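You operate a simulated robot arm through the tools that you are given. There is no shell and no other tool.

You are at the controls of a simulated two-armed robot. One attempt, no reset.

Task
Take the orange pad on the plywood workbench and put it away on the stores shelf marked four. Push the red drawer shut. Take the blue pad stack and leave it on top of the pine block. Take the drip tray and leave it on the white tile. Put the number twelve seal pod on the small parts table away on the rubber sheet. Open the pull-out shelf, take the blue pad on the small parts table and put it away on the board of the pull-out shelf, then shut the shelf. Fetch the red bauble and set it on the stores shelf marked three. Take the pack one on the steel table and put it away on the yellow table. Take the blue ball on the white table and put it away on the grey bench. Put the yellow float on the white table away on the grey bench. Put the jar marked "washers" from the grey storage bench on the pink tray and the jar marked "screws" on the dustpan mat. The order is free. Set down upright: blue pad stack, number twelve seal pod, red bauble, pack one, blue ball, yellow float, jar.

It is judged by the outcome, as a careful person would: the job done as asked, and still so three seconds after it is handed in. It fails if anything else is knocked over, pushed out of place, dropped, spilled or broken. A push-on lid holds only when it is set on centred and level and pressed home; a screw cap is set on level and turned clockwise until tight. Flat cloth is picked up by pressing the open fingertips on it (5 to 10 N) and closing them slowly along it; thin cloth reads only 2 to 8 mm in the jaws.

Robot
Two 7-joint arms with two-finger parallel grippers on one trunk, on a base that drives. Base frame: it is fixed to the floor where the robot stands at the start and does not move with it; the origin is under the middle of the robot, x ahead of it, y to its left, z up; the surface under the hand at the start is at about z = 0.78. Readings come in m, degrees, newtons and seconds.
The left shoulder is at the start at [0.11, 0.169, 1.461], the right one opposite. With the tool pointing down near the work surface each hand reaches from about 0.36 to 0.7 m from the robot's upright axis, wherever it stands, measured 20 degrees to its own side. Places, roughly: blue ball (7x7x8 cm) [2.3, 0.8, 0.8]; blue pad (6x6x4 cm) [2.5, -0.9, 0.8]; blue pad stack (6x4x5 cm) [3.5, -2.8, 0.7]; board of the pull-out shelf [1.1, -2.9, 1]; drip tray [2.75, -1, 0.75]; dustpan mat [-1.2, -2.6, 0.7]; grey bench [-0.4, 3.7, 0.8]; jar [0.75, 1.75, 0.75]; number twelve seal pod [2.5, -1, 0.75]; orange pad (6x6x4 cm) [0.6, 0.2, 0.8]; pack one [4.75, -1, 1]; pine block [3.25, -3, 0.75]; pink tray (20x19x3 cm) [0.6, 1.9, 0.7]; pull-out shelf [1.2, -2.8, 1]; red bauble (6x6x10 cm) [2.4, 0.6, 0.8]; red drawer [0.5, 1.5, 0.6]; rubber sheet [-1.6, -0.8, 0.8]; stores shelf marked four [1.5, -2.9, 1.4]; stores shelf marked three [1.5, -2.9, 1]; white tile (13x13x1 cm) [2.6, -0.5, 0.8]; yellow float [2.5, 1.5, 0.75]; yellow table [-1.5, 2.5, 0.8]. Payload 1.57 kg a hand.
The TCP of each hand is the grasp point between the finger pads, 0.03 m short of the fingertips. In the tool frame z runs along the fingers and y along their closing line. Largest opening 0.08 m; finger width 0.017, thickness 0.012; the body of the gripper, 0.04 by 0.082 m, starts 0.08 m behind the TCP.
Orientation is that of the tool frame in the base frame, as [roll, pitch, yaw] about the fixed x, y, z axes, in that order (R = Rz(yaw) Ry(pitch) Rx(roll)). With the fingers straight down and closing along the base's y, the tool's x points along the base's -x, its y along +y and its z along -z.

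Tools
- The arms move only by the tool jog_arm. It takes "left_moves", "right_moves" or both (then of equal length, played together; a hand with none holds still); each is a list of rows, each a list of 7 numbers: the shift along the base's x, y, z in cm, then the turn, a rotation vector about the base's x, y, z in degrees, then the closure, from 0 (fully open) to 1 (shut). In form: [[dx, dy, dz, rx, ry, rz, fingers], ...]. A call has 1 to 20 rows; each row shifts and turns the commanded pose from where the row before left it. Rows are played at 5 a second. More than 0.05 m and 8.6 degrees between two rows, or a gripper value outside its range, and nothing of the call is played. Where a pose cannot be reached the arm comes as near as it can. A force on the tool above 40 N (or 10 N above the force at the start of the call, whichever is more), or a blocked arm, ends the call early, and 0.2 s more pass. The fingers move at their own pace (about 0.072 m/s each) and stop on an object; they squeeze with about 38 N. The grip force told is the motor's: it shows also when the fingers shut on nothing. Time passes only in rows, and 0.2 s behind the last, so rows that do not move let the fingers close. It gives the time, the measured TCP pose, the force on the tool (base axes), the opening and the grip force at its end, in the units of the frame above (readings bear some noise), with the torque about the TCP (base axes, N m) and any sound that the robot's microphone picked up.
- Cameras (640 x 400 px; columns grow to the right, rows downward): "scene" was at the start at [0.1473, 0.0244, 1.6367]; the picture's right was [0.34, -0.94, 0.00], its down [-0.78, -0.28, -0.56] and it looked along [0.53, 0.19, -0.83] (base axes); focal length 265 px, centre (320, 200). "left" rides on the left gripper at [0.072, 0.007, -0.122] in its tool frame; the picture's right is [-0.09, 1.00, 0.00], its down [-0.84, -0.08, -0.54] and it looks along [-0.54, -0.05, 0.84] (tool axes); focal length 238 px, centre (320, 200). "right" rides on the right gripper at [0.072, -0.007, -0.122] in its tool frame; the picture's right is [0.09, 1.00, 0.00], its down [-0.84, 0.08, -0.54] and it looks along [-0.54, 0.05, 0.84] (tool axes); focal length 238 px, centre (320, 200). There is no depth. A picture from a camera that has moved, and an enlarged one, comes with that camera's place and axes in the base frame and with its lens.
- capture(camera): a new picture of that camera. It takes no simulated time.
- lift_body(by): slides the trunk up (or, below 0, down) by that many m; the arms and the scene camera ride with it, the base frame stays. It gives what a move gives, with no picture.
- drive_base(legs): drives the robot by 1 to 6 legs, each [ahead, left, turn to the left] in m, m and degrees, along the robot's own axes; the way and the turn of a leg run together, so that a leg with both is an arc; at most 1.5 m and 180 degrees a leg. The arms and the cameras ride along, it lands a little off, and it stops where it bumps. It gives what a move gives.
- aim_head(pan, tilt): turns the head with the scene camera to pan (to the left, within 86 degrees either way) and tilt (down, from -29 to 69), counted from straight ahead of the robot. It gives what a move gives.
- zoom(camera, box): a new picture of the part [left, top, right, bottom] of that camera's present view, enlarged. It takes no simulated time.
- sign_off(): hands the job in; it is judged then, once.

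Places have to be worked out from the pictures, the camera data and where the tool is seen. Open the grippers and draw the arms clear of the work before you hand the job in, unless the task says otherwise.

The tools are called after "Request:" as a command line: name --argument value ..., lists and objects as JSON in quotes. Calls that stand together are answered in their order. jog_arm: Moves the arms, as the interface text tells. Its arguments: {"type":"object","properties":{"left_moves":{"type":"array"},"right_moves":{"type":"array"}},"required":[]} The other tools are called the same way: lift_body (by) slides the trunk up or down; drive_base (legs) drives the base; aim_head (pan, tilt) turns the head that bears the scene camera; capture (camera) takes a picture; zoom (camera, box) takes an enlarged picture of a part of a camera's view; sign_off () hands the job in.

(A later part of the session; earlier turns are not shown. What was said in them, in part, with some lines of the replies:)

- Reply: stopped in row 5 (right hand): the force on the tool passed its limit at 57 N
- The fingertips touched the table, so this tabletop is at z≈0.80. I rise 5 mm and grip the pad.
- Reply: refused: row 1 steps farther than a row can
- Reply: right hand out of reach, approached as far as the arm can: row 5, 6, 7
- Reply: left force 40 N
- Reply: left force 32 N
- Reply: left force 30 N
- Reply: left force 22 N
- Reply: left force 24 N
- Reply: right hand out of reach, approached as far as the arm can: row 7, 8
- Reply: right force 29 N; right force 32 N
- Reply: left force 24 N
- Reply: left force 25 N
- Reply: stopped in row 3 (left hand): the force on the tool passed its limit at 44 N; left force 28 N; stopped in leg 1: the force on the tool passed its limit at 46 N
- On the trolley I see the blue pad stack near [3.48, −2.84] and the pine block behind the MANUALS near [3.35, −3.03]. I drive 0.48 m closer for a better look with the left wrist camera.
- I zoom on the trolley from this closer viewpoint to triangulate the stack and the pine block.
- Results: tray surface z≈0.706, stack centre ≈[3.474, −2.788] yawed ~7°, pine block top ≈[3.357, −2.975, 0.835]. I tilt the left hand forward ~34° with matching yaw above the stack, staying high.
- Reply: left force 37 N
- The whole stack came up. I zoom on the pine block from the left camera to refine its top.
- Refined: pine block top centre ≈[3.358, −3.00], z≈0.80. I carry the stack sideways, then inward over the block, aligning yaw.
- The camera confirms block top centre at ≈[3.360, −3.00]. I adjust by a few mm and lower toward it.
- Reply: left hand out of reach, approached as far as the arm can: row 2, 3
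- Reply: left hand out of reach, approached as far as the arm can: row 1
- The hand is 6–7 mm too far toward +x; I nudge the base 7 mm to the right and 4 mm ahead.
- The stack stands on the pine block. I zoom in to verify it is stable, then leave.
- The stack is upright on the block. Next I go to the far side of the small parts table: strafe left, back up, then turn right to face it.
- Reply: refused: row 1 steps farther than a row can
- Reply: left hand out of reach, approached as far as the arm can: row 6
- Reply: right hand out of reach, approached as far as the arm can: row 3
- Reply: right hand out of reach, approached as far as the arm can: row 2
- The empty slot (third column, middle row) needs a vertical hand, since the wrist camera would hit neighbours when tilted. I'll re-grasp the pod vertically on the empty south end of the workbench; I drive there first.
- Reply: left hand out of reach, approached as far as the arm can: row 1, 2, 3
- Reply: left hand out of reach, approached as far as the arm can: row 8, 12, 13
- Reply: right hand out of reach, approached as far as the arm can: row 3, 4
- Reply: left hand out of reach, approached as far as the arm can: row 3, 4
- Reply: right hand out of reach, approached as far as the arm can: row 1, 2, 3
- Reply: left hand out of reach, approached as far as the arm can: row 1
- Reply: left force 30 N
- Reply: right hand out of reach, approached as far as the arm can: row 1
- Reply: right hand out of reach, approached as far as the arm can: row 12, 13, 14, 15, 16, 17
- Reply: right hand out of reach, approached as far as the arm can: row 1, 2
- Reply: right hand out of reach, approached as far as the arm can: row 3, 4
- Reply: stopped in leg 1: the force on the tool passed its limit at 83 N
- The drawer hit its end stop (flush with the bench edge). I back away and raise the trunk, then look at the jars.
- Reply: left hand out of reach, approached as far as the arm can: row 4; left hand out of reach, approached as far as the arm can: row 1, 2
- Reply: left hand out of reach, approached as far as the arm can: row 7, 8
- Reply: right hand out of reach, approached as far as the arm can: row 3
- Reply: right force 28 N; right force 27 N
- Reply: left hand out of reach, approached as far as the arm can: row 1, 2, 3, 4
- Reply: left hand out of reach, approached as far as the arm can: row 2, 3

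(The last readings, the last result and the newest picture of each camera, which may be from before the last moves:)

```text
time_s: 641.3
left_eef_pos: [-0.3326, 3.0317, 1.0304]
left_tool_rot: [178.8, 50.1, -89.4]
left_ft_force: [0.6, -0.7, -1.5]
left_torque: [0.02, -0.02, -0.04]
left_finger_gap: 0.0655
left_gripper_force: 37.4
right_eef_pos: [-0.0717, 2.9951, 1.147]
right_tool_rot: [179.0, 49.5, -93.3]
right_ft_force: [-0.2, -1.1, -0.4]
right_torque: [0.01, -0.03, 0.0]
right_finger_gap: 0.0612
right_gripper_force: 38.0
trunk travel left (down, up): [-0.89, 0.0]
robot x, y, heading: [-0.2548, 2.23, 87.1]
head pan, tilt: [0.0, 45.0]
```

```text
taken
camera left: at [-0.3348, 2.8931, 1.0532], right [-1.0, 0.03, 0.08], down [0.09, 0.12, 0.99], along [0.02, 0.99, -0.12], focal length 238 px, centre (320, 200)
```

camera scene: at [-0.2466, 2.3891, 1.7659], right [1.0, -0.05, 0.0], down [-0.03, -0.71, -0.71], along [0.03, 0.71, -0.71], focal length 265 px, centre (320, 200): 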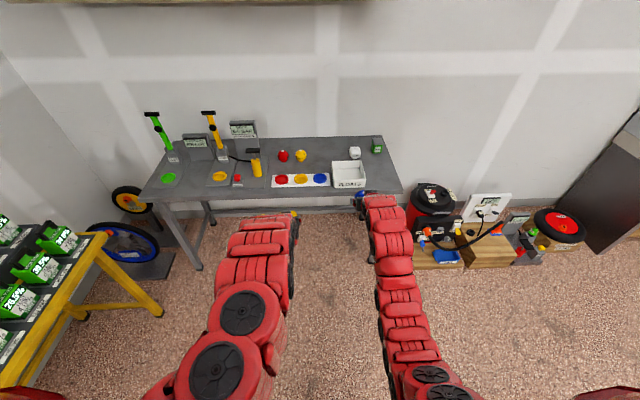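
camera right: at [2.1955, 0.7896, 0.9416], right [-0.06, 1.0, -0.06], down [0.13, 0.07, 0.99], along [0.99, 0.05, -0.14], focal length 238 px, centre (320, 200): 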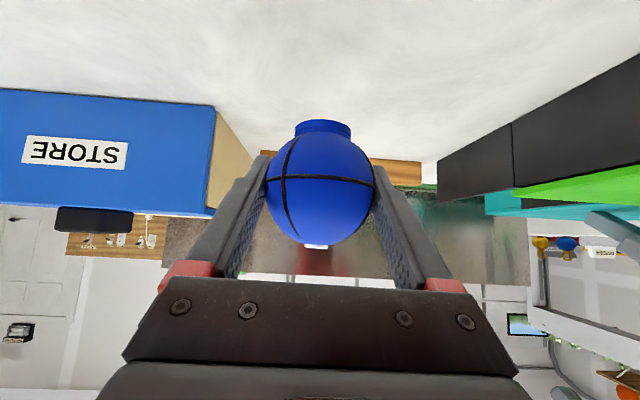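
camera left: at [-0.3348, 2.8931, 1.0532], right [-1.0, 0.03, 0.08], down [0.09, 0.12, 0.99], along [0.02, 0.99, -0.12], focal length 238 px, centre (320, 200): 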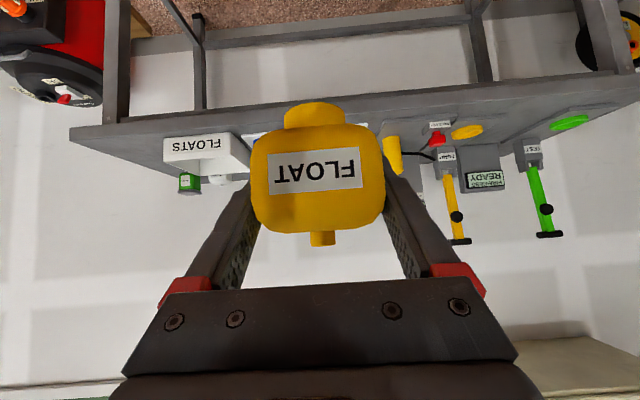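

I've reached the grey bench. I zoom in on its top to choose free spots.

Request:
zoom --camera "scene" --box '[130, 110, 410, 220]'

Request:
zoom --camera "scene" --box '[250, 130, 410, 220]'

```text
2.29 times, centred on (270, 165) of scene
camera zoom: at [-0.2466, 2.3891, 1.7659], right [1.0, -0.05, 0.0], down [-0.03, -0.71, -0.71], along [0.03, 0.71, -0.71], focal length 607 px, centre (434, 280)
```

zoom: 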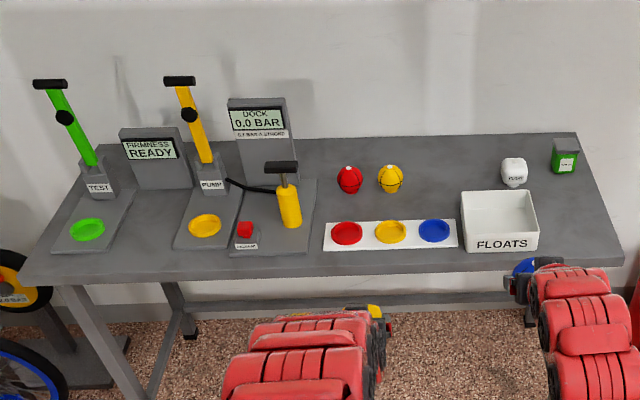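

```text
4.00 times, centred on (330, 175) of scene
camera zoom: at [-0.2466, 2.3891, 1.7659], right [1.0, -0.05, 0.0], down [-0.03, -0.71, -0.71], along [0.03, 0.71, -0.71], focal length 1062 px, centre (280, 300)
```

zoom: 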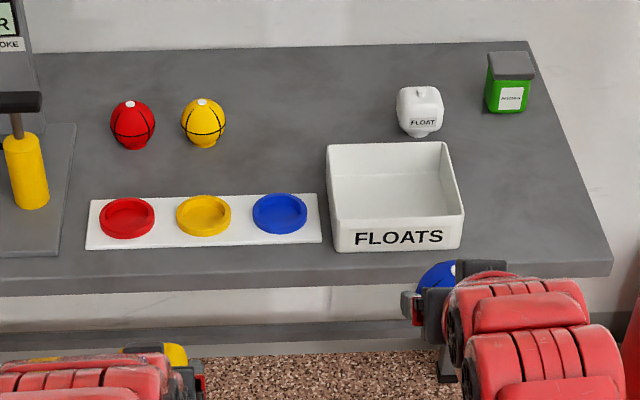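

Free spots: yellow float between the yellow ball and white float at ≈[−0.185, 3.68]; blue ball right of the FLOATS tray at ≈[0.135, 3.50]. I align and approach for the float first.

Request:
drive_base --legs '[[0, 0, 2.9], [0, -0.19, 0], [0.4, 0, 0]]'

Request:
capture --camera "left"

Request:
capture --camera "scene"

Request:
zoom --camera "scene" --box '[200, 150, 440, 300]'

```text
time_s: 645.4
left_eef_pos: [-0.1914, 3.4277, 1.0309]
left_tool_rot: [178.8, 50.3, -86.4]
left_ft_force: [0.7, 0.3, -1.0]
left_torque: [0.02, 0.01, 0.02]
left_finger_gap: 0.0652
left_gripper_force: 38.1
right_eef_pos: [0.0694, 3.4034, 1.1478]
right_tool_rot: [179.0, 49.5, -90.2]
right_ft_force: [-0.3, 0.0, -0.8]
right_torque: [-0.01, -0.01, 0.0]
right_finger_gap: 0.0611
right_gripper_force: 38.0
trunk travel left (down, up): [-0.89, 0.0]
robot x, y, heading: [-0.0708, 2.6282, 90.3]
head pan, tilt: [0.0, 45.0]
```

```text
taken
camera left: at [-0.1867, 3.2883, 1.0536], right [-1.0, -0.02, 0.08], down [0.08, 0.12, 0.99], along [-0.03, 0.99, -0.12], focal length 238 px, centre (320, 200)
```

left: 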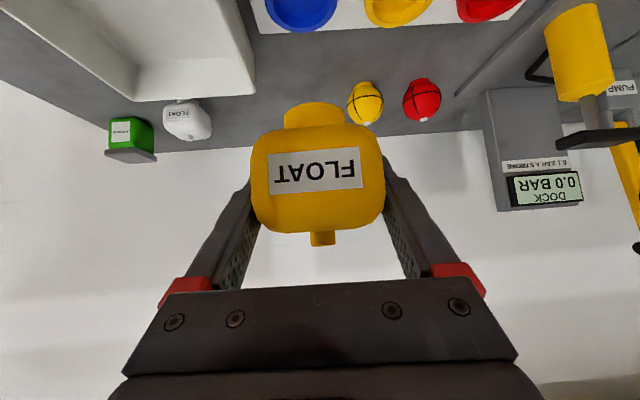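

```text
taken
camera scene: at [-0.0711, 2.7895, 1.766], right [1.0, 0.01, 0.0], down [0.0, -0.71, -0.71], along [0.0, 0.71, -0.71], focal length 265 px, centre (320, 200)
```

scene: 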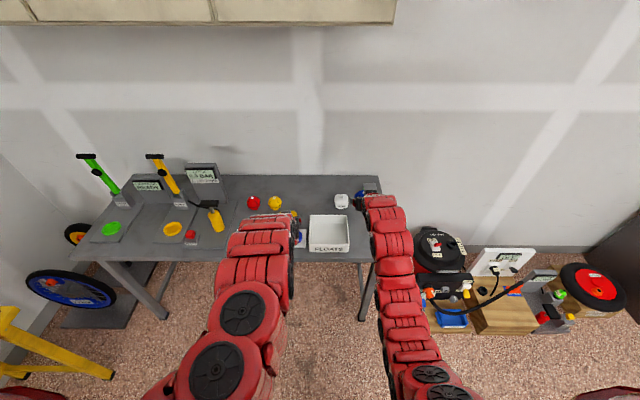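

```text
2.67 times, centred on (320, 225) of scene
camera zoom: at [-0.0711, 2.7895, 1.766], right [1.0, 0.01, 0.0], down [0.0, -0.71, -0.71], along [0.0, 0.71, -0.71], focal length 708 px, centre (320, 133)
```

zoom: 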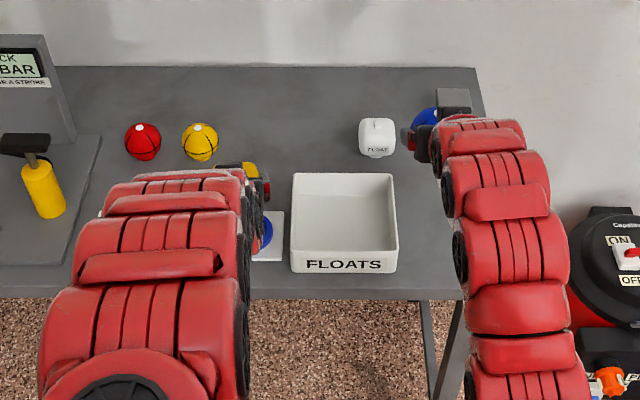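

Everything agrees. I drive 0.25 m ahead to bring the float over its spot, then lower.

Request:
drive_base --legs '[[0.25, 0, 0]]'

Request:
capture --camera "left"

Request:
capture --camera "right"

```text
time_s: 647.2
left_eef_pos: [-0.1959, 3.6759, 1.0318]
left_tool_rot: [178.8, 50.4, -86.1]
left_ft_force: [0.3, -0.3, -0.2]
left_torque: [0.02, -0.02, -0.01]
left_finger_gap: 0.0651
left_gripper_force: 37.8
right_eef_pos: [0.0655, 3.6537, 1.1472]
right_tool_rot: [179.0, 49.5, -90.0]
right_ft_force: [0.5, 0.0, -0.3]
right_torque: [0.04, -0.02, -0.03]
right_finger_gap: 0.0613
right_gripper_force: 38.4
trunk travel left (down, up): [-0.89, 0.0]
robot x, y, heading: [-0.0735, 2.879, 90.3]
head pan, tilt: [0.0, 45.0]
```

```text
taken
camera left: at [-0.1907, 3.5376, 1.0537], right [-1.0, -0.02, 0.08], down [0.08, 0.13, 0.99], along [-0.03, 0.99, -0.12], focal length 238 px, centre (320, 200)
```

left: 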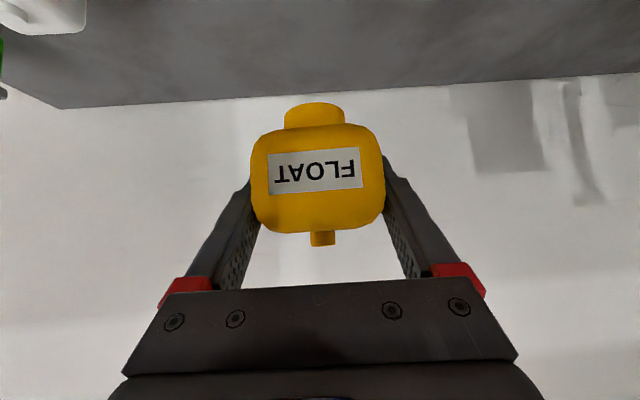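

```text
taken
camera right: at [0.0749, 3.5159, 1.1713], right [-1.0, -0.07, -0.06], down [-0.07, 0.13, 0.99], along [-0.06, 0.99, -0.13], focal length 238 px, centre (320, 200)
```

right: 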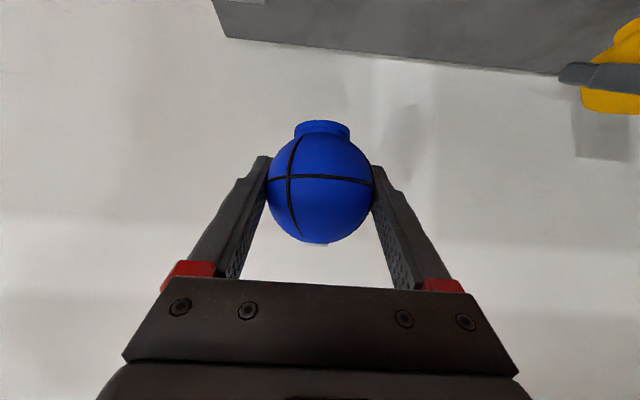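

I lower the trunk 13 cm and recheck the neighbours.

Request:
lift_body --by -0.13

Request:
capture --camera "left"

Request:
zoom --camera "scene" --box '[220, 150, 420, 300]'

```text
time_s: 648.8
left_eef_pos: [-0.1954, 3.6771, 0.8996]
left_tool_rot: [178.7, 50.2, -86.1]
left_ft_force: [-0.6, -0.3, -0.9]
left_torque: [0.01, -0.01, -0.01]
left_finger_gap: 0.0652
left_gripper_force: 38.2
right_eef_pos: [0.0648, 3.6541, 1.0165]
right_tool_rot: [179.0, 49.5, -90.0]
right_ft_force: [0.5, 0.1, -0.8]
right_torque: [-0.01, -0.02, -0.03]
right_finger_gap: 0.0614
right_gripper_force: 37.8
trunk travel left (down, up): [-0.76, 0.13]
robot x, y, heading: [-0.0725, 2.879, 90.4]
head pan, tilt: [0.0, 45.0]
```

```text
taken
camera left: at [-0.1907, 3.5382, 0.9233], right [-1.0, -0.02, 0.08], down [0.08, 0.13, 0.99], along [-0.03, 0.99, -0.12], focal length 238 px, centre (320, 200)
```

left: 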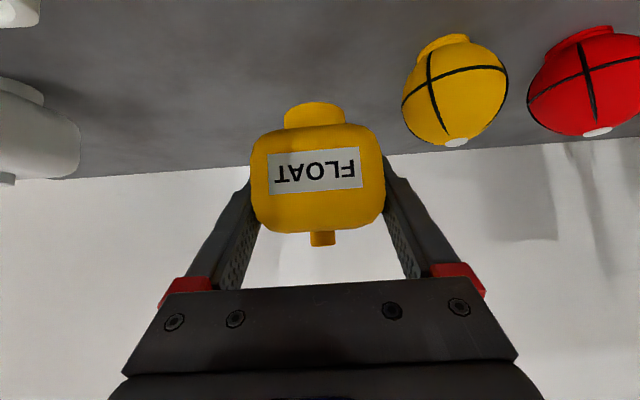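

```text
2.67 times, centred on (320, 225) of scene
camera zoom: at [-0.0735, 3.0403, 1.6359], right [1.0, 0.01, 0.0], down [0.01, -0.71, -0.71], along [-0.01, 0.71, -0.71], focal length 708 px, centre (320, 133)
```

zoom: 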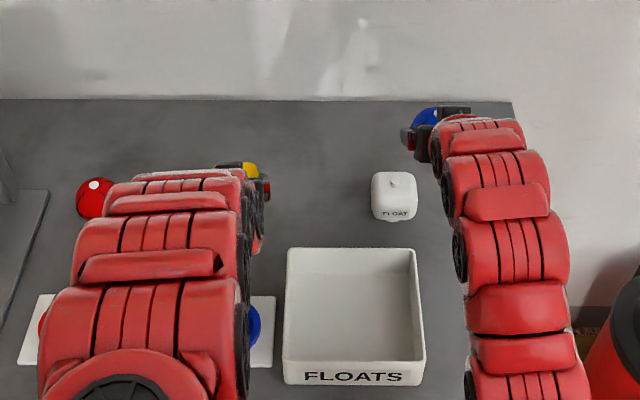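

I shift 1.5 cm away from the yellow ball, then lower to contact.

Request:
jog_arm --left_moves '[[1.5, 0, 0, 0, 0, 0, 1], [0, 0, 0, 0, 0, 0, 1]]'

Request:
lift_body --by -0.04

Request:
lift_body --by -0.006

Request:
lift_body --by -0.006

Request:
capture --camera "left"

```text
time_s: 649.4
left_eef_pos: [-0.1819, 3.678, 0.8984]
left_tool_rot: [179.0, 50.2, -86.2]
left_ft_force: [0.1, -0.6, -0.5]
left_torque: [0.0, -0.03, -0.01]
left_finger_gap: 0.0652
left_gripper_force: 37.6
right_eef_pos: [0.0653, 3.6553, 1.0162]
right_tool_rot: [179.1, 49.5, -90.0]
right_ft_force: [0.2, 0.8, -0.8]
right_torque: [-0.01, 0.02, -0.01]
right_finger_gap: 0.0614
right_gripper_force: 38.4
trunk travel left (down, up): [-0.76, 0.13]
robot x, y, heading: [-0.0687, 2.8812, 90.4]
head pan, tilt: [0.0, 45.0]
```

```text
time_s: 650.2
left_eef_pos: [-0.1811, 3.6761, 0.8591]
left_tool_rot: [178.8, 50.2, -86.2]
left_ft_force: [0.2, -0.7, -1.1]
left_torque: [-0.02, -0.02, 0.04]
left_finger_gap: 0.0653
left_gripper_force: 38.1
right_eef_pos: [0.0658, 3.6558, 0.9776]
right_tool_rot: [179.0, 49.6, -89.9]
right_ft_force: [0.0, 0.7, -1.0]
right_torque: [-0.02, -0.01, -0.01]
right_finger_gap: 0.0611
right_gripper_force: 37.9
trunk travel left (down, up): [-0.72, 0.17]
robot x, y, heading: [-0.0736, 2.8785, 90.4]
head pan, tilt: [0.0, 45.0]
```

```text
time_s: 650.7
left_eef_pos: [-0.1811, 3.6773, 0.8531]
left_tool_rot: [178.8, 50.2, -86.1]
left_ft_force: [0.0, 0.0, 0.0]
left_torque: [0.01, 0.0, -0.04]
left_finger_gap: 0.0654
left_gripper_force: 37.6
right_eef_pos: [0.0654, 3.6559, 0.9713]
right_tool_rot: [178.9, 49.4, -90.0]
right_ft_force: [0.0, -0.3, 0.0]
right_torque: [0.0, 0.03, 0.0]
right_finger_gap: 0.0612
right_gripper_force: 37.7
trunk travel left (down, up): [-0.714, 0.176]
robot x, y, heading: [-0.0742, 2.8817, 90.3]
head pan, tilt: [0.0, 45.0]
```

```text
time_s: 651.3
left_eef_pos: [-0.1807, 3.6773, 0.8472]
left_tool_rot: [178.8, 50.3, -86.1]
left_ft_force: [-0.4, -0.4, -0.4]
left_torque: [-0.03, -0.02, 0.01]
left_finger_gap: 0.0655
left_gripper_force: 37.8
right_eef_pos: [0.0661, 3.655, 0.9636]
right_tool_rot: [179.1, 49.5, -90.1]
right_ft_force: [0.4, 0.4, -0.7]
right_torque: [-0.02, -0.02, 0.01]
right_finger_gap: 0.0614
right_gripper_force: 38.0
trunk travel left (down, up): [-0.708, 0.182]
robot x, y, heading: [-0.0698, 2.8789, 90.5]
head pan, tilt: [0.0, 45.0]
```

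```text
taken
camera left: at [-0.1754, 3.5382, 0.8707], right [-1.0, -0.02, 0.08], down [0.08, 0.13, 0.99], along [-0.03, 0.99, -0.12], focal length 238 px, centre (320, 200)
```

left: 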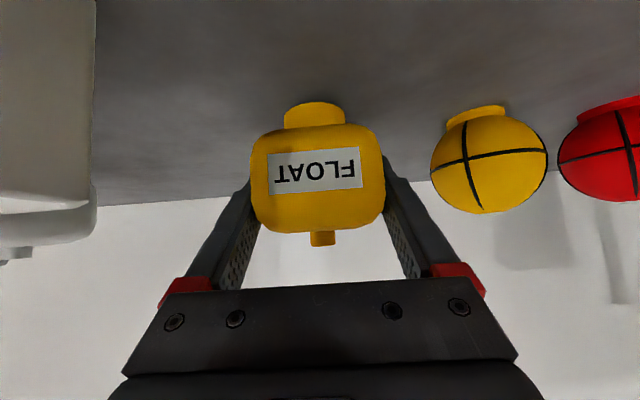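

Not yet touching; I continue in 4 mm steps.

Request:
lift_body --by -0.005

Request:
lift_body --by -0.005

Request:
lift_body --by -0.004

```text
time_s: 651.8
left_eef_pos: [-0.1806, 3.6778, 0.843]
left_tool_rot: [178.8, 50.2, -86.1]
left_ft_force: [0.0, -0.7, -0.1]
left_torque: [0.04, 0.0, 0.0]
left_finger_gap: 0.0654
left_gripper_force: 37.9
right_eef_pos: [0.0654, 3.6553, 0.9604]
right_tool_rot: [178.9, 49.5, -90.0]
right_ft_force: [0.8, -0.2, -0.1]
right_torque: [0.0, 0.02, 0.01]
right_finger_gap: 0.0612
right_gripper_force: 37.7
trunk travel left (down, up): [-0.703, 0.187]
robot x, y, heading: [-0.0723, 2.8831, 90.8]
head pan, tilt: [0.0, 45.0]
```

```text
time_s: 652.4
left_eef_pos: [-0.1799, 3.6791, 0.8416]
left_tool_rot: [178.9, 50.6, -86.0]
left_ft_force: [-0.9, -1.7, 16.2]
left_torque: [-0.3, -0.19, -0.05]
left_finger_gap: 0.0654
left_gripper_force: 37.8
right_eef_pos: [0.065, 3.6527, 0.9571]
right_tool_rot: [179.0, 49.6, -90.1]
right_ft_force: [-0.4, 0.2, -1.1]
right_torque: [-0.01, 0.0, -0.01]
right_finger_gap: 0.0612
right_gripper_force: 38.2
trunk travel left (down, up): [-0.698, 0.192]
robot x, y, heading: [-0.0722, 2.8777, 90.6]
head pan, tilt: [0.0, 45.0]
```

```text
time_s: 653.1
left_eef_pos: [-0.1802, 3.6804, 0.8418]
left_tool_rot: [178.9, 51.3, -85.9]
left_ft_force: [-0.6, -3.8, 14.0]
left_torque: [-0.46, -0.16, -0.03]
left_finger_gap: 0.065
left_gripper_force: 38.2
right_eef_pos: [0.0658, 3.6545, 0.9538]
right_tool_rot: [178.9, 49.6, -89.9]
right_ft_force: [-0.1, 0.2, -0.5]
right_torque: [0.0, 0.0, -0.02]
right_finger_gap: 0.0611
right_gripper_force: 37.6
trunk travel left (down, up): [-0.694, 0.196]
robot x, y, heading: [-0.072, 2.8756, 90.6]
head pan, tilt: [0.0, 45.0]
stopped: the force on the tool passed its limit at 41 N (the readings are from after the stop); the commanded pose is now the measured one
```

Contact. I ease up 4 mm, open, and withdraw back along the fingers.

Request:
lift_body --by 0.004

Request:
jog_arm --left_moves '[[0, 0, 0, 0, 0, 0, 0.12], [0, 0, 0, 0, 0, 0, 0.02], [0, 0, 0, 0, 0, 0, 0]]'

Request:
capture --camera "left"

```text
time_s: 653.6
left_eef_pos: [-0.1798, 3.6806, 0.8423]
left_tool_rot: [178.9, 50.7, -86.0]
left_ft_force: [0.4, 1.8, 1.8]
left_torque: [0.08, -0.09, 0.0]
left_finger_gap: 0.0653
left_gripper_force: 38.4
right_eef_pos: [0.0662, 3.6564, 0.9554]
right_tool_rot: [179.0, 49.6, -90.0]
right_ft_force: [-0.1, -1.0, -0.8]
right_torque: [0.0, 0.04, -0.02]
right_finger_gap: 0.0613
right_gripper_force: 37.8
trunk travel left (down, up): [-0.698, 0.192]
robot x, y, heading: [-0.0715, 2.876, 90.6]
head pan, tilt: [0.0, 45.0]
```

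```text
time_s: 654.4
left_eef_pos: [-0.1809, 3.6801, 0.8412]
left_tool_rot: [179.0, 50.7, -86.0]
left_ft_force: [0.7, -0.7, -0.1]
left_torque: [0.03, -0.01, -0.02]
left_finger_gap: 0.08
left_gripper_force: 0.1
right_eef_pos: [0.0652, 3.6564, 0.9545]
right_tool_rot: [179.0, 49.5, -90.1]
right_ft_force: [-0.7, 0.3, -1.2]
right_torque: [0.0, 0.03, -0.01]
right_finger_gap: 0.0614
right_gripper_force: 38.0
trunk travel left (down, up): [-0.698, 0.192]
robot x, y, heading: [-0.0755, 2.8793, 90.5]
head pan, tilt: [0.0, 45.0]
```

```text
taken
camera left: at [-0.1754, 3.5408, 0.8634], right [-1.0, -0.03, 0.08], down [0.08, 0.12, 0.99], along [-0.04, 0.99, -0.11], focal length 238 px, centre (320, 200)
```

left: 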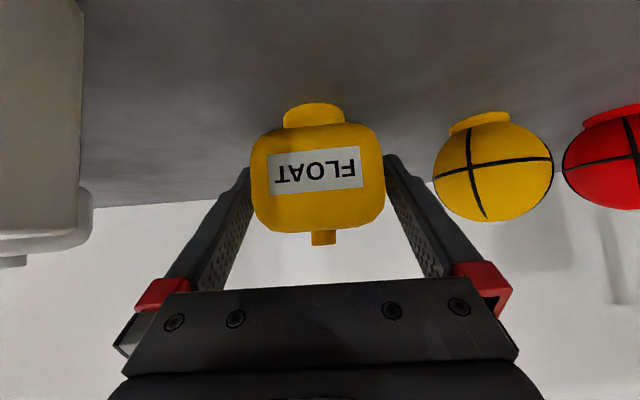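

The float stands free and upright. I withdraw the left hand, then back away and go for the ball placement.

Request:
jog_arm --left_moves '[[0, -1.6, 1.3, 0, 0, 0, 0], [0, -2.3, 1.9, 0, 0, 0, 0], [0, -2.3, 1.9, 0, 0, 0, 0], [0, -2, 3, 0, 0, 0, 0], [0, 0, 4, 0, 0, 0, 0], [0, 0, 4, 0, 0, 0, 0]]'

Request:
capture --camera "left"

Request:
drive_base --legs '[[-0.2, 0, 0]]'

Request:
capture --camera "scene"

```text
time_s: 655.8
left_eef_pos: [-0.1626, 3.6801, 0.9596]
left_tool_rot: [178.4, 50.7, -86.4]
left_ft_force: [-0.3, 0.5, -0.2]
left_torque: [0.01, 0.0, -0.01]
left_finger_gap: 0.08
left_gripper_force: 0.1
left hand out of reach, approached as far as the arm can: row 3, 4, 5, 6
right_eef_pos: [0.0646, 3.6545, 0.9553]
right_tool_rot: [179.0, 49.5, -90.0]
right_ft_force: [-0.1, -0.1, 0.2]
right_torque: [0.0, -0.01, -0.01]
right_finger_gap: 0.0608
right_gripper_force: 38.4
trunk travel left (down, up): [-0.698, 0.192]
robot x, y, heading: [-0.0733, 2.8781, 90.5]
head pan, tilt: [0.0, 45.0]
```

```text
taken
camera left: at [-0.1584, 3.5411, 0.9814], right [-1.0, -0.02, 0.09], down [0.09, 0.12, 0.99], along [-0.03, 0.99, -0.11], focal length 238 px, centre (320, 200)
```

left: 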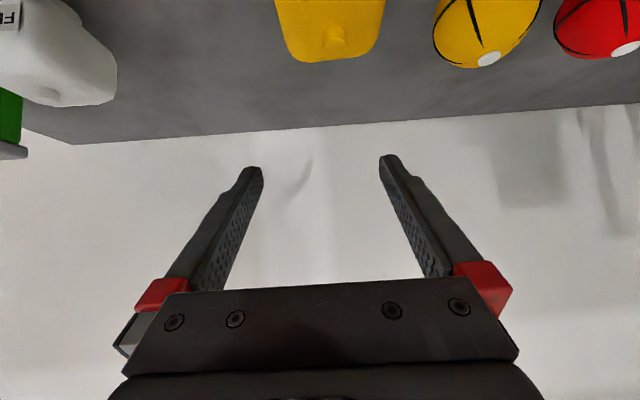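

```text
time_s: 657.4
left_eef_pos: [-0.1632, 3.4791, 0.9592]
left_tool_rot: [178.7, 50.7, -85.9]
left_ft_force: [-0.2, -0.9, 1.4]
left_torque: [0.02, -0.02, 0.0]
left_finger_gap: 0.08
left_gripper_force: 0.1
right_eef_pos: [0.0673, 3.4547, 0.9552]
right_tool_rot: [179.0, 49.4, -89.9]
right_ft_force: [-1.0, 0.0, -0.4]
right_torque: [0.0, 0.0, 0.03]
right_finger_gap: 0.0612
right_gripper_force: 37.6
trunk travel left (down, up): [-0.698, 0.192]
robot x, y, heading: [-0.0703, 2.6777, 90.4]
head pan, tilt: [0.0, 45.0]
```

```text
taken
camera scene: at [-0.0716, 2.8393, 1.5743], right [1.0, 0.01, 0.0], down [0.01, -0.71, -0.71], along [-0.01, 0.71, -0.71], focal length 265 px, centre (320, 200)
```

scene: 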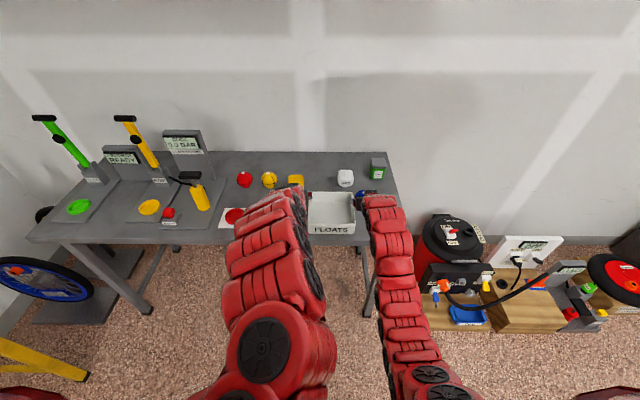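

The float stands undisturbed. I zoom on the area right of the FLOATS tray for the ball.

Request:
zoom --camera "scene" --box '[260, 150, 420, 270]'

Request:
capture --camera "right"

```text
3.33 times, centred on (340, 210) of scene
camera zoom: at [-0.0716, 2.8393, 1.5743], right [1.0, 0.01, 0.0], down [0.01, -0.71, -0.71], along [-0.01, 0.71, -0.71], focal length 885 px, centre (253, 167)
```

zoom: 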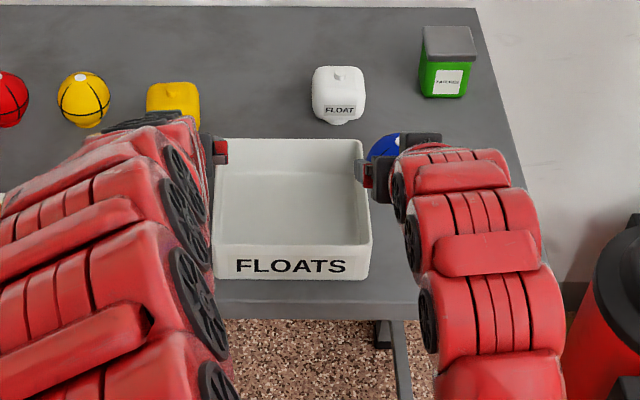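

```text
taken
camera right: at [0.0763, 3.3158, 0.9793], right [-1.0, -0.07, -0.06], down [-0.07, 0.13, 0.99], along [-0.07, 0.99, -0.13], focal length 238 px, centre (320, 200)
```

right: 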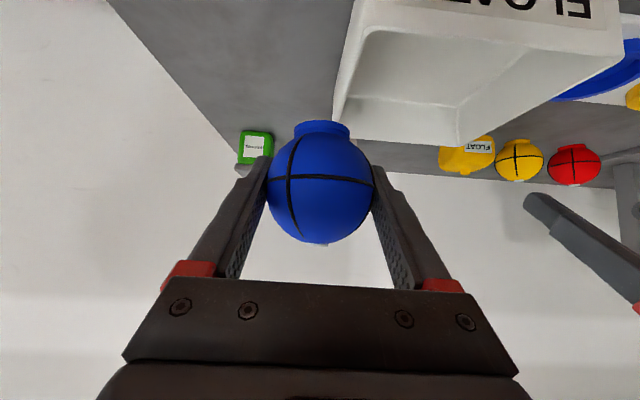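

The free zone is x 0.05–0.24, y 3.39–3.65. I raise the left hand well clear, then position the ball at ≈[0.145, 3.51].

Request:
jog_arm --left_moves '[[0, 0, 4.5, 0, 0, 0, 0], [0, 0, 4.5, 0, 0, 0, 0], [0, 0, 4.5, 0, 0, 0, 0], [0, 0, 4.5, 0, 0, 0, 0]]'

Request:
drive_base --legs '[[0, -0.078, 0], [0.055, 0, 0]]'

Request:
lift_body --by -0.06

Request:
capture --camera "right"

Request:
capture --camera "scene"

```text
time_s: 658.4
left_eef_pos: [-0.1282, 3.5006, 1.1089]
left_tool_rot: [178.3, 51.1, -85.2]
left_ft_force: [-0.6, 0.0, 0.3]
left_torque: [-0.01, 0.03, 0.02]
left_finger_gap: 0.0802
left_gripper_force: 0.0
left hand out of reach, approached as far as the arm can: row 1, 2, 3, 4
right_eef_pos: [0.0673, 3.4543, 0.955]
right_tool_rot: [178.9, 49.5, -90.0]
right_ft_force: [-0.3, -0.3, -1.0]
right_torque: [-0.01, -0.02, -0.02]
right_finger_gap: 0.0611
right_gripper_force: 37.8
trunk travel left (down, up): [-0.698, 0.192]
robot x, y, heading: [-0.0701, 2.679, 90.8]
head pan, tilt: [0.0, 45.0]
```

```text
time_s: 660.0
left_eef_pos: [-0.0487, 3.5562, 1.1086]
left_tool_rot: [178.2, 51.1, -85.3]
left_ft_force: [-0.6, 0.2, -0.1]
left_torque: [-0.01, 0.01, 0.01]
left_finger_gap: 0.08
left_gripper_force: 0.0
right_eef_pos: [0.1463, 3.5098, 0.956]
right_tool_rot: [179.0, 49.4, -90.1]
right_ft_force: [-0.2, 0.3, -0.4]
right_torque: [0.02, -0.02, 0.04]
right_finger_gap: 0.0612
right_gripper_force: 38.6
trunk travel left (down, up): [-0.698, 0.192]
robot x, y, heading: [0.0068, 2.734, 90.5]
head pan, tilt: [0.0, 45.0]
```

```text
time_s: 661.0
left_eef_pos: [-0.0493, 3.558, 1.0476]
left_tool_rot: [178.3, 51.0, -85.3]
left_ft_force: [-0.2, 0.3, -0.2]
left_torque: [-0.01, 0.04, 0.02]
left_finger_gap: 0.0799
left_gripper_force: 0.1
right_eef_pos: [0.146, 3.5102, 0.8954]
right_tool_rot: [179.1, 49.5, -90.2]
right_ft_force: [0.4, 0.5, -0.3]
right_torque: [0.01, 0.01, -0.02]
right_finger_gap: 0.0614
right_gripper_force: 38.4
trunk travel left (down, up): [-0.638, 0.252]
robot x, y, heading: [0.0099, 2.736, 90.3]
head pan, tilt: [0.0, 45.0]
```

```text
taken
camera right: at [0.1553, 3.3712, 0.9195], right [-1.0, -0.07, -0.06], down [-0.07, 0.13, 0.99], along [-0.06, 0.99, -0.13], focal length 238 px, centre (320, 200)
```

right: 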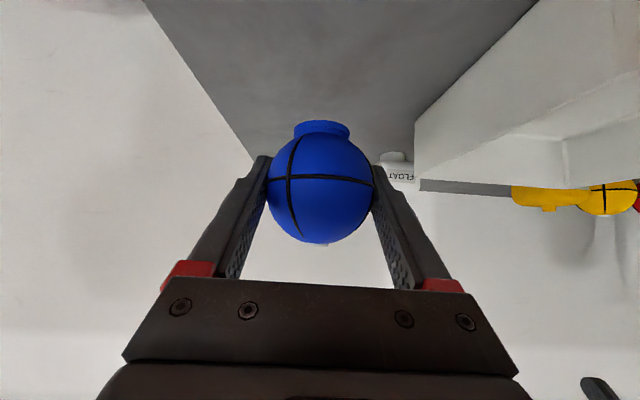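

```text
taken
camera scene: at [0.0066, 2.8949, 1.5144], right [1.0, 0.01, 0.0], down [0.01, -0.71, -0.71], along [-0.01, 0.71, -0.71], focal length 265 px, centre (320, 200)
```

scene: 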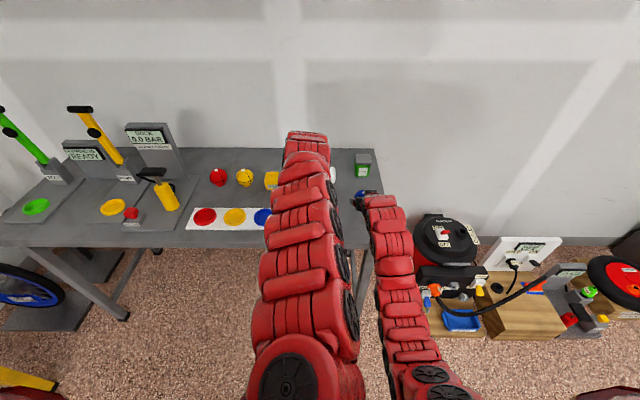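

Ball is over the free area. I lower with the trunk to contact.

Request:
lift_body --by -0.045

Request:
lift_body --by -0.006

Request:
lift_body --by -0.005

```text
time_s: 661.9
left_eef_pos: [-0.0492, 3.5577, 1.0032]
left_tool_rot: [178.2, 50.9, -85.3]
left_ft_force: [-0.5, 0.2, -0.4]
left_torque: [-0.02, 0.01, 0.0]
left_finger_gap: 0.0802
left_gripper_force: 0.1
right_eef_pos: [0.1457, 3.5083, 0.8503]
right_tool_rot: [178.9, 49.5, -89.9]
right_ft_force: [0.3, 0.6, -1.2]
right_torque: [0.0, 0.0, 0.01]
right_finger_gap: 0.0612
right_gripper_force: 38.3
trunk travel left (down, up): [-0.593, 0.297]
robot x, y, heading: [0.0097, 2.7394, 90.5]
head pan, tilt: [0.0, 45.0]
```

```text
time_s: 662.5
left_eef_pos: [-0.0488, 3.5588, 0.9975]
left_tool_rot: [178.2, 51.0, -85.3]
left_ft_force: [0.4, 0.0, 0.2]
left_torque: [-0.01, 0.03, -0.01]
left_finger_gap: 0.0801
left_gripper_force: 0.1
right_eef_pos: [0.1463, 3.5099, 0.8441]
right_tool_rot: [178.9, 49.4, -89.9]
right_ft_force: [0.0, 0.1, -0.6]
right_torque: [-0.01, -0.01, 0.03]
right_finger_gap: 0.0613
right_gripper_force: 38.2
trunk travel left (down, up): [-0.587, 0.303]
robot x, y, heading: [0.0048, 2.7322, 90.9]
head pan, tilt: [0.0, 45.0]
```

```text
time_s: 663.0
left_eef_pos: [-0.0483, 3.5576, 0.9922]
left_tool_rot: [178.3, 51.1, -85.3]
left_ft_force: [-0.3, -0.1, -0.5]
left_torque: [0.0, 0.0, -0.02]
left_finger_gap: 0.08
left_gripper_force: 0.1
right_eef_pos: [0.1451, 3.5104, 0.8393]
right_tool_rot: [179.1, 49.5, -89.9]
right_ft_force: [0.7, 0.2, -0.5]
right_torque: [0.03, 0.0, 0.01]
right_finger_gap: 0.0613
right_gripper_force: 37.6
trunk travel left (down, up): [-0.582, 0.308]
robot x, y, heading: [0.0093, 2.7339, 90.5]
head pan, tilt: [0.0, 45.0]
```

Request:
lift_body --by -0.004

Request:
lift_body --by -0.003

Request:
capture --camera "right"

```text
time_s: 663.5
left_eef_pos: [-0.0499, 3.556, 0.9898]
left_tool_rot: [178.1, 51.2, -85.3]
left_ft_force: [-0.2, -0.8, 0.1]
left_torque: [0.01, -0.01, -0.02]
left_finger_gap: 0.0798
left_gripper_force: 0.1
right_eef_pos: [0.1464, 3.5103, 0.8387]
right_tool_rot: [179.1, 49.8, -90.1]
right_ft_force: [1.0, 2.4, 11.3]
right_torque: [0.14, 0.18, -0.04]
right_finger_gap: 0.0613
right_gripper_force: 38.1
trunk travel left (down, up): [-0.578, 0.312]
robot x, y, heading: [0.0074, 2.7344, 90.4]
head pan, tilt: [0.0, 45.0]
```

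```text
time_s: 664.0
left_eef_pos: [-0.0493, 3.5559, 0.9877]
left_tool_rot: [178.3, 51.2, -85.3]
left_ft_force: [0.7, -0.8, 0.2]
left_torque: [-0.02, 0.0, 0.0]
left_finger_gap: 0.0801
left_gripper_force: 0.0
right_eef_pos: [0.1458, 3.5099, 0.8373]
right_tool_rot: [178.9, 50.1, -90.1]
right_ft_force: [1.8, 7.1, 27.9]
right_torque: [0.34, 0.29, -0.13]
right_finger_gap: 0.0615
right_gripper_force: 38.1
trunk travel left (down, up): [-0.575, 0.315]
robot x, y, heading: [0.0102, 2.7333, 90.2]
head pan, tilt: [0.0, 45.0]
```

```text
taken
camera right: at [0.1551, 3.3706, 0.8606], right [-1.0, -0.07, -0.06], down [-0.07, 0.12, 0.99], along [-0.06, 0.99, -0.12], focal length 238 px, centre (320, 200)
```

right: 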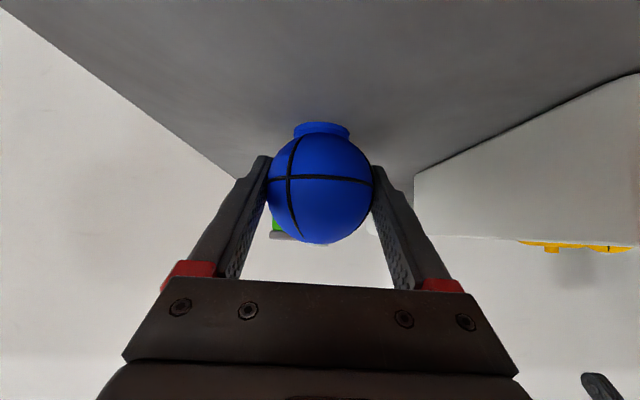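

Contact. I ease up, open, and withdraw.

Request:
lift_body --by 0.005

Request:
jog_arm --right_moves '[[0, 0, 0, 0, 0, 0, 0.15], [0, 0, 0, 0, 0, 0, 0.02], [0, 0, 0, 0, 0, 0, 0], [0, -1.6, 1.3, 0, 0, 0, 0], [0, -2.3, 1.9, 0, 0, 0, 0]]'

Request:
capture --camera "right"

```text
time_s: 664.6
left_eef_pos: [-0.0489, 3.5565, 0.9914]
left_tool_rot: [178.2, 51.0, -85.4]
left_ft_force: [0.0, 0.3, 0.3]
left_torque: [-0.04, 0.02, -0.01]
left_finger_gap: 0.0801
left_gripper_force: 0.0
right_eef_pos: [0.1458, 3.5094, 0.8387]
right_tool_rot: [179.0, 49.6, -90.0]
right_ft_force: [1.1, 11.0, 19.7]
right_torque: [0.5, 0.26, -0.14]
right_finger_gap: 0.0613
right_gripper_force: 38.3
trunk travel left (down, up): [-0.58, 0.31]
robot x, y, heading: [0.0095, 2.7334, 90.6]
head pan, tilt: [0.0, 45.0]
```

```text
time_s: 665.8
left_eef_pos: [-0.049, 3.5562, 0.9908]
left_tool_rot: [178.2, 51.0, -85.3]
left_ft_force: [0.4, 0.0, -0.5]
left_torque: [0.04, 0.0, -0.01]
left_finger_gap: 0.08
left_gripper_force: 0.0
right_eef_pos: [0.1452, 3.4715, 0.8703]
right_tool_rot: [179.0, 49.5, -90.2]
right_ft_force: [0.1, 0.2, 0.3]
right_torque: [-0.04, -0.02, 0.0]
right_finger_gap: 0.08
right_gripper_force: 0.0
trunk travel left (down, up): [-0.58, 0.31]
robot x, y, heading: [0.0092, 2.736, 90.8]
head pan, tilt: [0.0, 45.0]
```

```text
taken
camera right: at [0.154, 3.3327, 0.8939], right [-1.0, -0.07, -0.06], down [-0.07, 0.13, 0.99], along [-0.06, 0.99, -0.13], focal length 238 px, centre (320, 200)
```

right: 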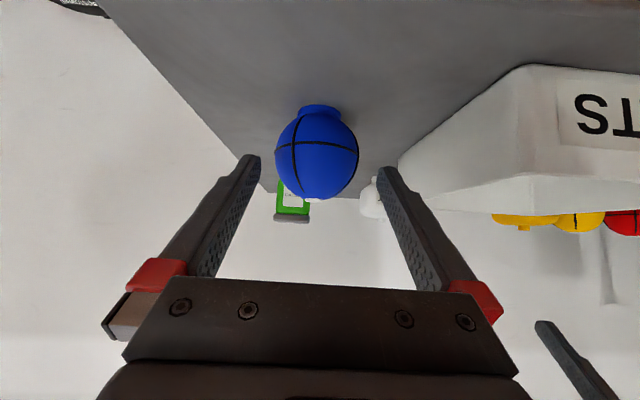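

The ball stands upright on the bench. I drive back out of the way, raise the trunk, and inspect the bench.

Request:
drive_base --legs '[[-0.3, 0, 0]]'

Request:
lift_body --by 0.195

Request:
capture --camera "scene"

Request:
zoom --camera "scene" --box '[180, 130, 420, 270]'

```text
time_s: 667.8
left_eef_pos: [-0.0452, 3.2602, 0.9909]
left_tool_rot: [178.2, 51.1, -85.4]
left_ft_force: [-0.4, -0.3, 0.8]
left_torque: [0.01, 0.01, 0.01]
left_finger_gap: 0.0801
left_gripper_force: 0.0
right_eef_pos: [0.1485, 3.1744, 0.8706]
right_tool_rot: [179.0, 49.5, -90.2]
right_ft_force: [0.8, 0.7, 0.3]
right_torque: [0.03, 0.01, -0.02]
right_finger_gap: 0.0799
right_gripper_force: 0.1
trunk travel left (down, up): [-0.58, 0.31]
robot x, y, heading: [0.0107, 2.4324, 90.2]
head pan, tilt: [0.0, 45.0]
```

```text
time_s: 669.9
left_eef_pos: [-0.0459, 3.2616, 1.1856]
left_tool_rot: [178.2, 50.9, -85.4]
left_ft_force: [0.3, 0.3, 0.3]
left_torque: [0.02, -0.01, 0.01]
left_finger_gap: 0.0797
left_gripper_force: 0.1
right_eef_pos: [0.1485, 3.1751, 1.0646]
right_tool_rot: [179.0, 49.4, -90.2]
right_ft_force: [-1.1, -0.5, 0.4]
right_torque: [0.01, 0.0, -0.01]
right_finger_gap: 0.0798
right_gripper_force: 0.0
trunk travel left (down, up): [-0.775, 0.115]
robot x, y, heading: [0.0078, 2.4357, 90.5]
head pan, tilt: [0.0, 45.0]
```

```text
taken
camera scene: at [0.0091, 2.5981, 1.6513], right [1.0, 0.01, 0.0], down [0.0, -0.71, -0.71], along [0.0, 0.71, -0.71], focal length 265 px, centre (320, 200)
```

scene: 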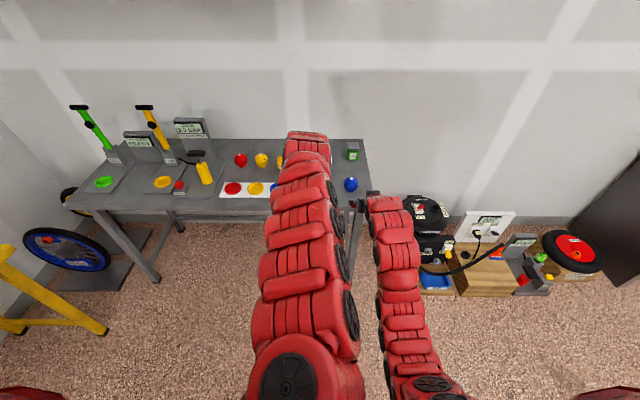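

```text
2.67 times, centred on (300, 200) of scene
camera zoom: at [0.0091, 2.5981, 1.6513], right [1.0, 0.01, 0.0], down [0.0, -0.71, -0.71], along [0.0, 0.71, -0.71], focal length 708 px, centre (373, 200)
```

zoom: 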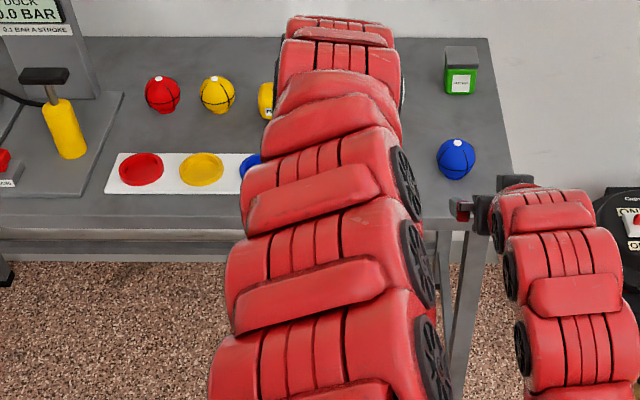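

Ball and float stand on the grey bench. I check the storage bench (washers jar, drawer) by panning right.

Request:
aim_head --pan -86 --tilt 35

Request:
capture --camera "scene"

Request:
aim_head --pan 86 --tilt 30

Request:
capture --camera "scene"

```text
time_s: 671.5
left_eef_pos: [-0.0451, 3.2605, 1.1856]
left_tool_rot: [178.3, 51.0, -85.4]
left_ft_force: [-0.9, 0.0, 0.4]
left_torque: [-0.01, 0.0, 0.01]
left_finger_gap: 0.0801
left_gripper_force: 0.1
right_eef_pos: [0.1486, 3.1733, 1.0646]
right_tool_rot: [179.0, 49.4, -90.2]
right_ft_force: [0.4, 0.0, 0.6]
right_torque: [0.03, 0.01, 0.02]
right_finger_gap: 0.0799
right_gripper_force: 0.1
trunk travel left (down, up): [-0.775, 0.115]
robot x, y, heading: [0.012, 2.4356, 90.5]
head pan, tilt: [-85.9, 35.0]
```

```text
taken
camera scene: at [0.0974, 2.5236, 1.6662], right [0.08, -1.0, 0.0], down [-0.57, -0.04, -0.82], along [0.82, 0.06, -0.57], focal length 265 px, centre (320, 200)
```

scene: 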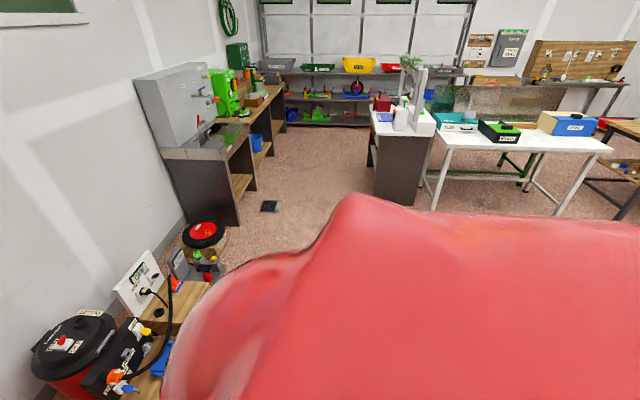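

```text
time_s: 674.1
left_eef_pos: [-0.0454, 3.2619, 1.1856]
left_tool_rot: [178.2, 51.0, -85.4]
left_ft_force: [-0.2, -0.1, 0.0]
left_torque: [-0.02, 0.0, 0.02]
left_finger_gap: 0.0801
left_gripper_force: 0.1
right_eef_pos: [0.149, 3.1746, 1.0661]
right_tool_rot: [179.1, 49.4, -90.2]
right_ft_force: [0.3, -0.5, 0.7]
right_torque: [-0.02, 0.0, -0.01]
right_finger_gap: 0.0797
right_gripper_force: 0.2
trunk travel left (down, up): [-0.775, 0.115]
robot x, y, heading: [0.0125, 2.4361, 90.5]
head pan, tilt: [85.9, 30.0]
```

```text
taken
camera scene: at [-0.0806, 2.5226, 1.674], right [0.06, 1.0, 0.0], down [0.5, -0.03, -0.87], along [-0.86, 0.06, -0.5], focal length 265 px, centre (320, 200)
```

scene: 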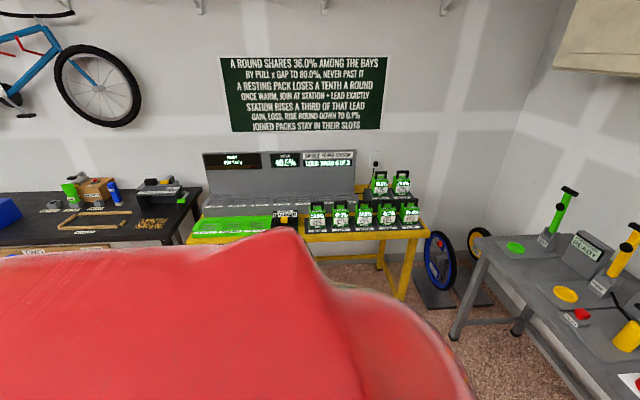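

Pack one is in place. I step back west and face east for a final check of the storage bench and drawer.

Request:
drive_base --legs '[[-0.2, 0.55, 0], [0, 0, -90]]'

Request:
aim_head --pan -20 --tilt 38

Request:
capture --camera "scene"

Request:
zoom --camera "scene" --box '[200, 120, 480, 300]'

```text
time_s: 681.2
left_eef_pos: [0.2929, 2.3098, 1.1848]
left_tool_rot: [178.2, 51.0, -174.0]
left_ft_force: [0.2, 1.0, -0.3]
left_torque: [0.03, 0.0, -0.02]
left_finger_gap: 0.08
left_gripper_force: 0.2
right_eef_pos: [0.2125, 2.1139, 1.0643]
right_tool_rot: [179.1, 49.4, -178.7]
right_ft_force: [-0.3, -0.6, -0.3]
right_torque: [-0.02, 0.0, 0.02]
right_finger_gap: 0.08
right_gripper_force: 0.1
trunk travel left (down, up): [-0.775, 0.115]
robot x, y, heading: [-0.5275, 2.23, 1.9]
head pan, tilt: [85.9, 30.0]
```

```text
time_s: 683.0
left_eef_pos: [0.2926, 2.3089, 1.1842]
left_tool_rot: [178.2, 51.0, -173.8]
left_ft_force: [-0.4, -0.3, 0.9]
left_torque: [0.0, 0.01, 0.02]
left_finger_gap: 0.0799
left_gripper_force: 0.1
right_eef_pos: [0.2126, 2.1137, 1.0652]
right_tool_rot: [179.1, 49.5, -178.6]
right_ft_force: [-0.7, 0.3, 0.0]
right_torque: [0.0, 0.02, -0.03]
right_finger_gap: 0.0801
right_gripper_force: 0.2
trunk travel left (down, up): [-0.775, 0.115]
robot x, y, heading: [-0.5289, 2.2325, 2.0]
head pan, tilt: [-20.0, 38.0]
```

```text
taken
camera scene: at [-0.3673, 2.2086, 1.6616], right [-0.31, -0.95, 0.0], down [-0.59, 0.19, -0.79], along [0.75, -0.25, -0.62], focal length 265 px, centre (320, 200)
```

scene: 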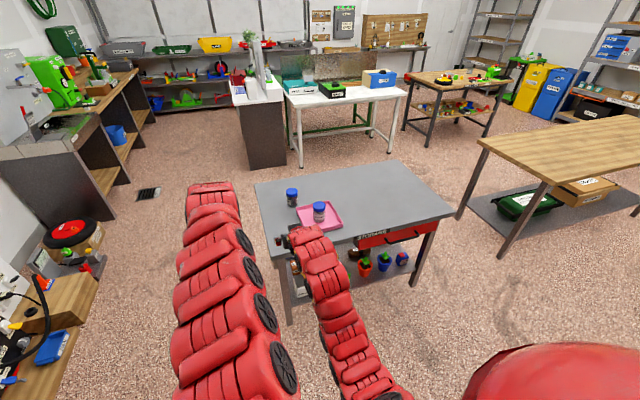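

```text
2.22 times, centred on (340, 210) of scene
camera zoom: at [-0.3673, 2.2086, 1.6616], right [-0.31, -0.95, 0.0], down [-0.59, 0.19, -0.79], along [0.75, -0.25, -0.62], focal length 590 px, centre (276, 178)
```

zoom: 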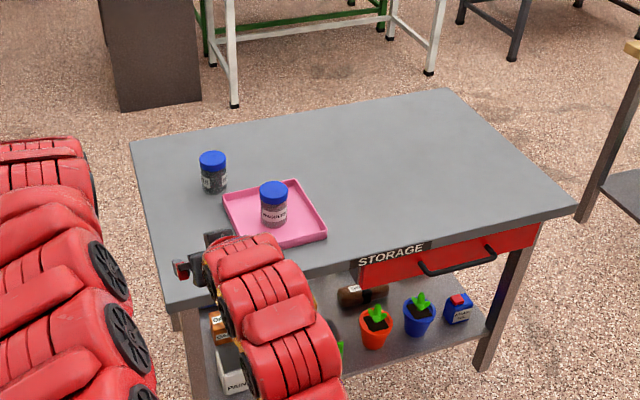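

The washers jar sits in the tray and the drawer is shut. I shift right briefly to check the yellow bin hidden behind my arm.

Request:
drive_base --legs '[[0, -0.5, 0]]'

Request:
aim_head --pan 15 --tilt 35

Request:
capture --camera "scene"

```text
time_s: 686.0
left_eef_pos: [0.3083, 1.8032, 1.1858]
left_tool_rot: [178.2, 51.1, -174.1]
left_ft_force: [0.2, 1.2, -0.6]
left_torque: [-0.02, 0.01, 0.01]
left_finger_gap: 0.0801
left_gripper_force: 0.0
right_eef_pos: [0.2269, 1.6075, 1.0659]
right_tool_rot: [179.0, 49.6, -179.0]
right_ft_force: [-1.0, 0.0, -0.1]
right_torque: [-0.02, 0.02, 0.01]
right_finger_gap: 0.0799
right_gripper_force: 0.1
trunk travel left (down, up): [-0.775, 0.115]
robot x, y, heading: [-0.5155, 1.7277, 1.6]
head pan, tilt: [-20.0, 38.0]
```

```text
time_s: 687.0
left_eef_pos: [0.3085, 1.803, 1.1855]
left_tool_rot: [178.1, 50.9, -174.3]
left_ft_force: [0.4, -0.3, -1.0]
left_torque: [0.01, 0.0, 0.02]
left_finger_gap: 0.0797
left_gripper_force: 0.1
right_eef_pos: [0.2267, 1.6082, 1.0661]
right_tool_rot: [179.0, 49.5, -178.8]
right_ft_force: [0.2, 1.2, -0.1]
right_torque: [0.0, -0.01, 0.01]
right_finger_gap: 0.08
right_gripper_force: 0.1
trunk travel left (down, up): [-0.775, 0.115]
robot x, y, heading: [-0.5146, 1.7329, 1.4]
head pan, tilt: [15.0, 35.0]
```

```text
taken
camera scene: at [-0.3499, 1.7574, 1.6662], right [0.28, -0.96, 0.0], down [-0.55, -0.16, -0.82], along [0.79, 0.23, -0.57], focal length 265 px, centre (320, 200)
```

scene: 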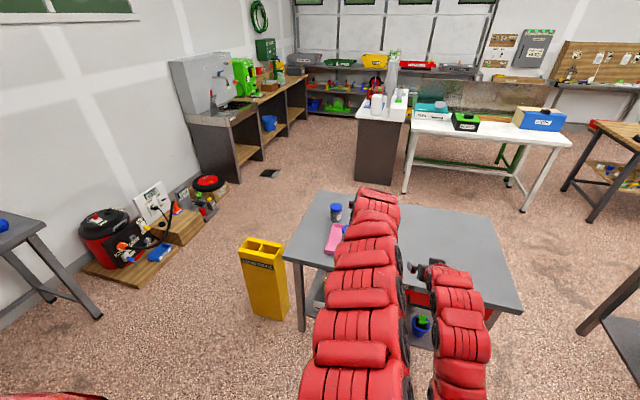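

Everything is in order: the bin is untouched, both grippers are open and empty. I back a little further from the bench and hand the job in.

Request:
drive_base --legs '[[-0.25, 0, 0]]'

Request:
sign_off

```text
time_s: 688.8
left_eef_pos: [0.0562, 1.7947, 1.185]
left_tool_rot: [178.3, 50.9, -174.2]
left_ft_force: [-0.4, 0.8, 0.0]
left_torque: [-0.04, 0.02, 0.03]
left_finger_gap: 0.08
left_gripper_force: 0.1
right_eef_pos: [-0.0267, 1.5992, 1.0633]
right_tool_rot: [179.0, 49.4, -179.1]
right_ft_force: [0.4, -0.6, 0.0]
right_torque: [-0.02, -0.01, -0.02]
right_finger_gap: 0.0801
right_gripper_force: 0.0
trunk travel left (down, up): [-0.775, 0.115]
robot x, y, heading: [-0.7686, 1.7243, 1.2]
head pan, tilt: [15.0, 35.0]
```

```text
The job is handed in.
```

Every item on the list has been done and the job is handed in. I checked each placement by camera when I made it. Of the items placed early at the south end of the room, I did not go back for a second look before signing off.

| Item | Where it is now |
|---|---|
| Orange pad | Stores shelf four |
| Red drawer | Pushed shut to its end stop |
| Blue pad stack | Upright on top of the pine block |
| Drip tray | Centred on the white tile |
| Seal pod twelve | Upright on the rubber sheet, in the empty slot among the other pods |
| Blue pad | On the board of the pull-out shelf, which is shut again |
| Red bauble | Upright at the right end of shelf three, beside the grease box |
| Pack one | Upright on PAD ONE, a flat pad on the yellow table, next to pack two |
| Blue ball | Upright on the grey bench, right of the FLOATS tray |
| Yellow float | Upright on the grey bench, between the yellow ball and the white float |
| Washers jar | Upright in the pink tray |
| Screws jar | Upright on the dustpan mat |

- **Possible bump:** early on, one drive leg was cut short near the corner of the workbench, so the base may have brushed it. The bench looked unmoved in the camera afterwards.
- **Pod set down once on the way:** I put the seal pod on the empty end of the workbench to change my grip, because the tilted hand would have hit the neighbouring pods. I then moved it to the sheet.

At hand-in both grippers were open and the arms were clear of the work.
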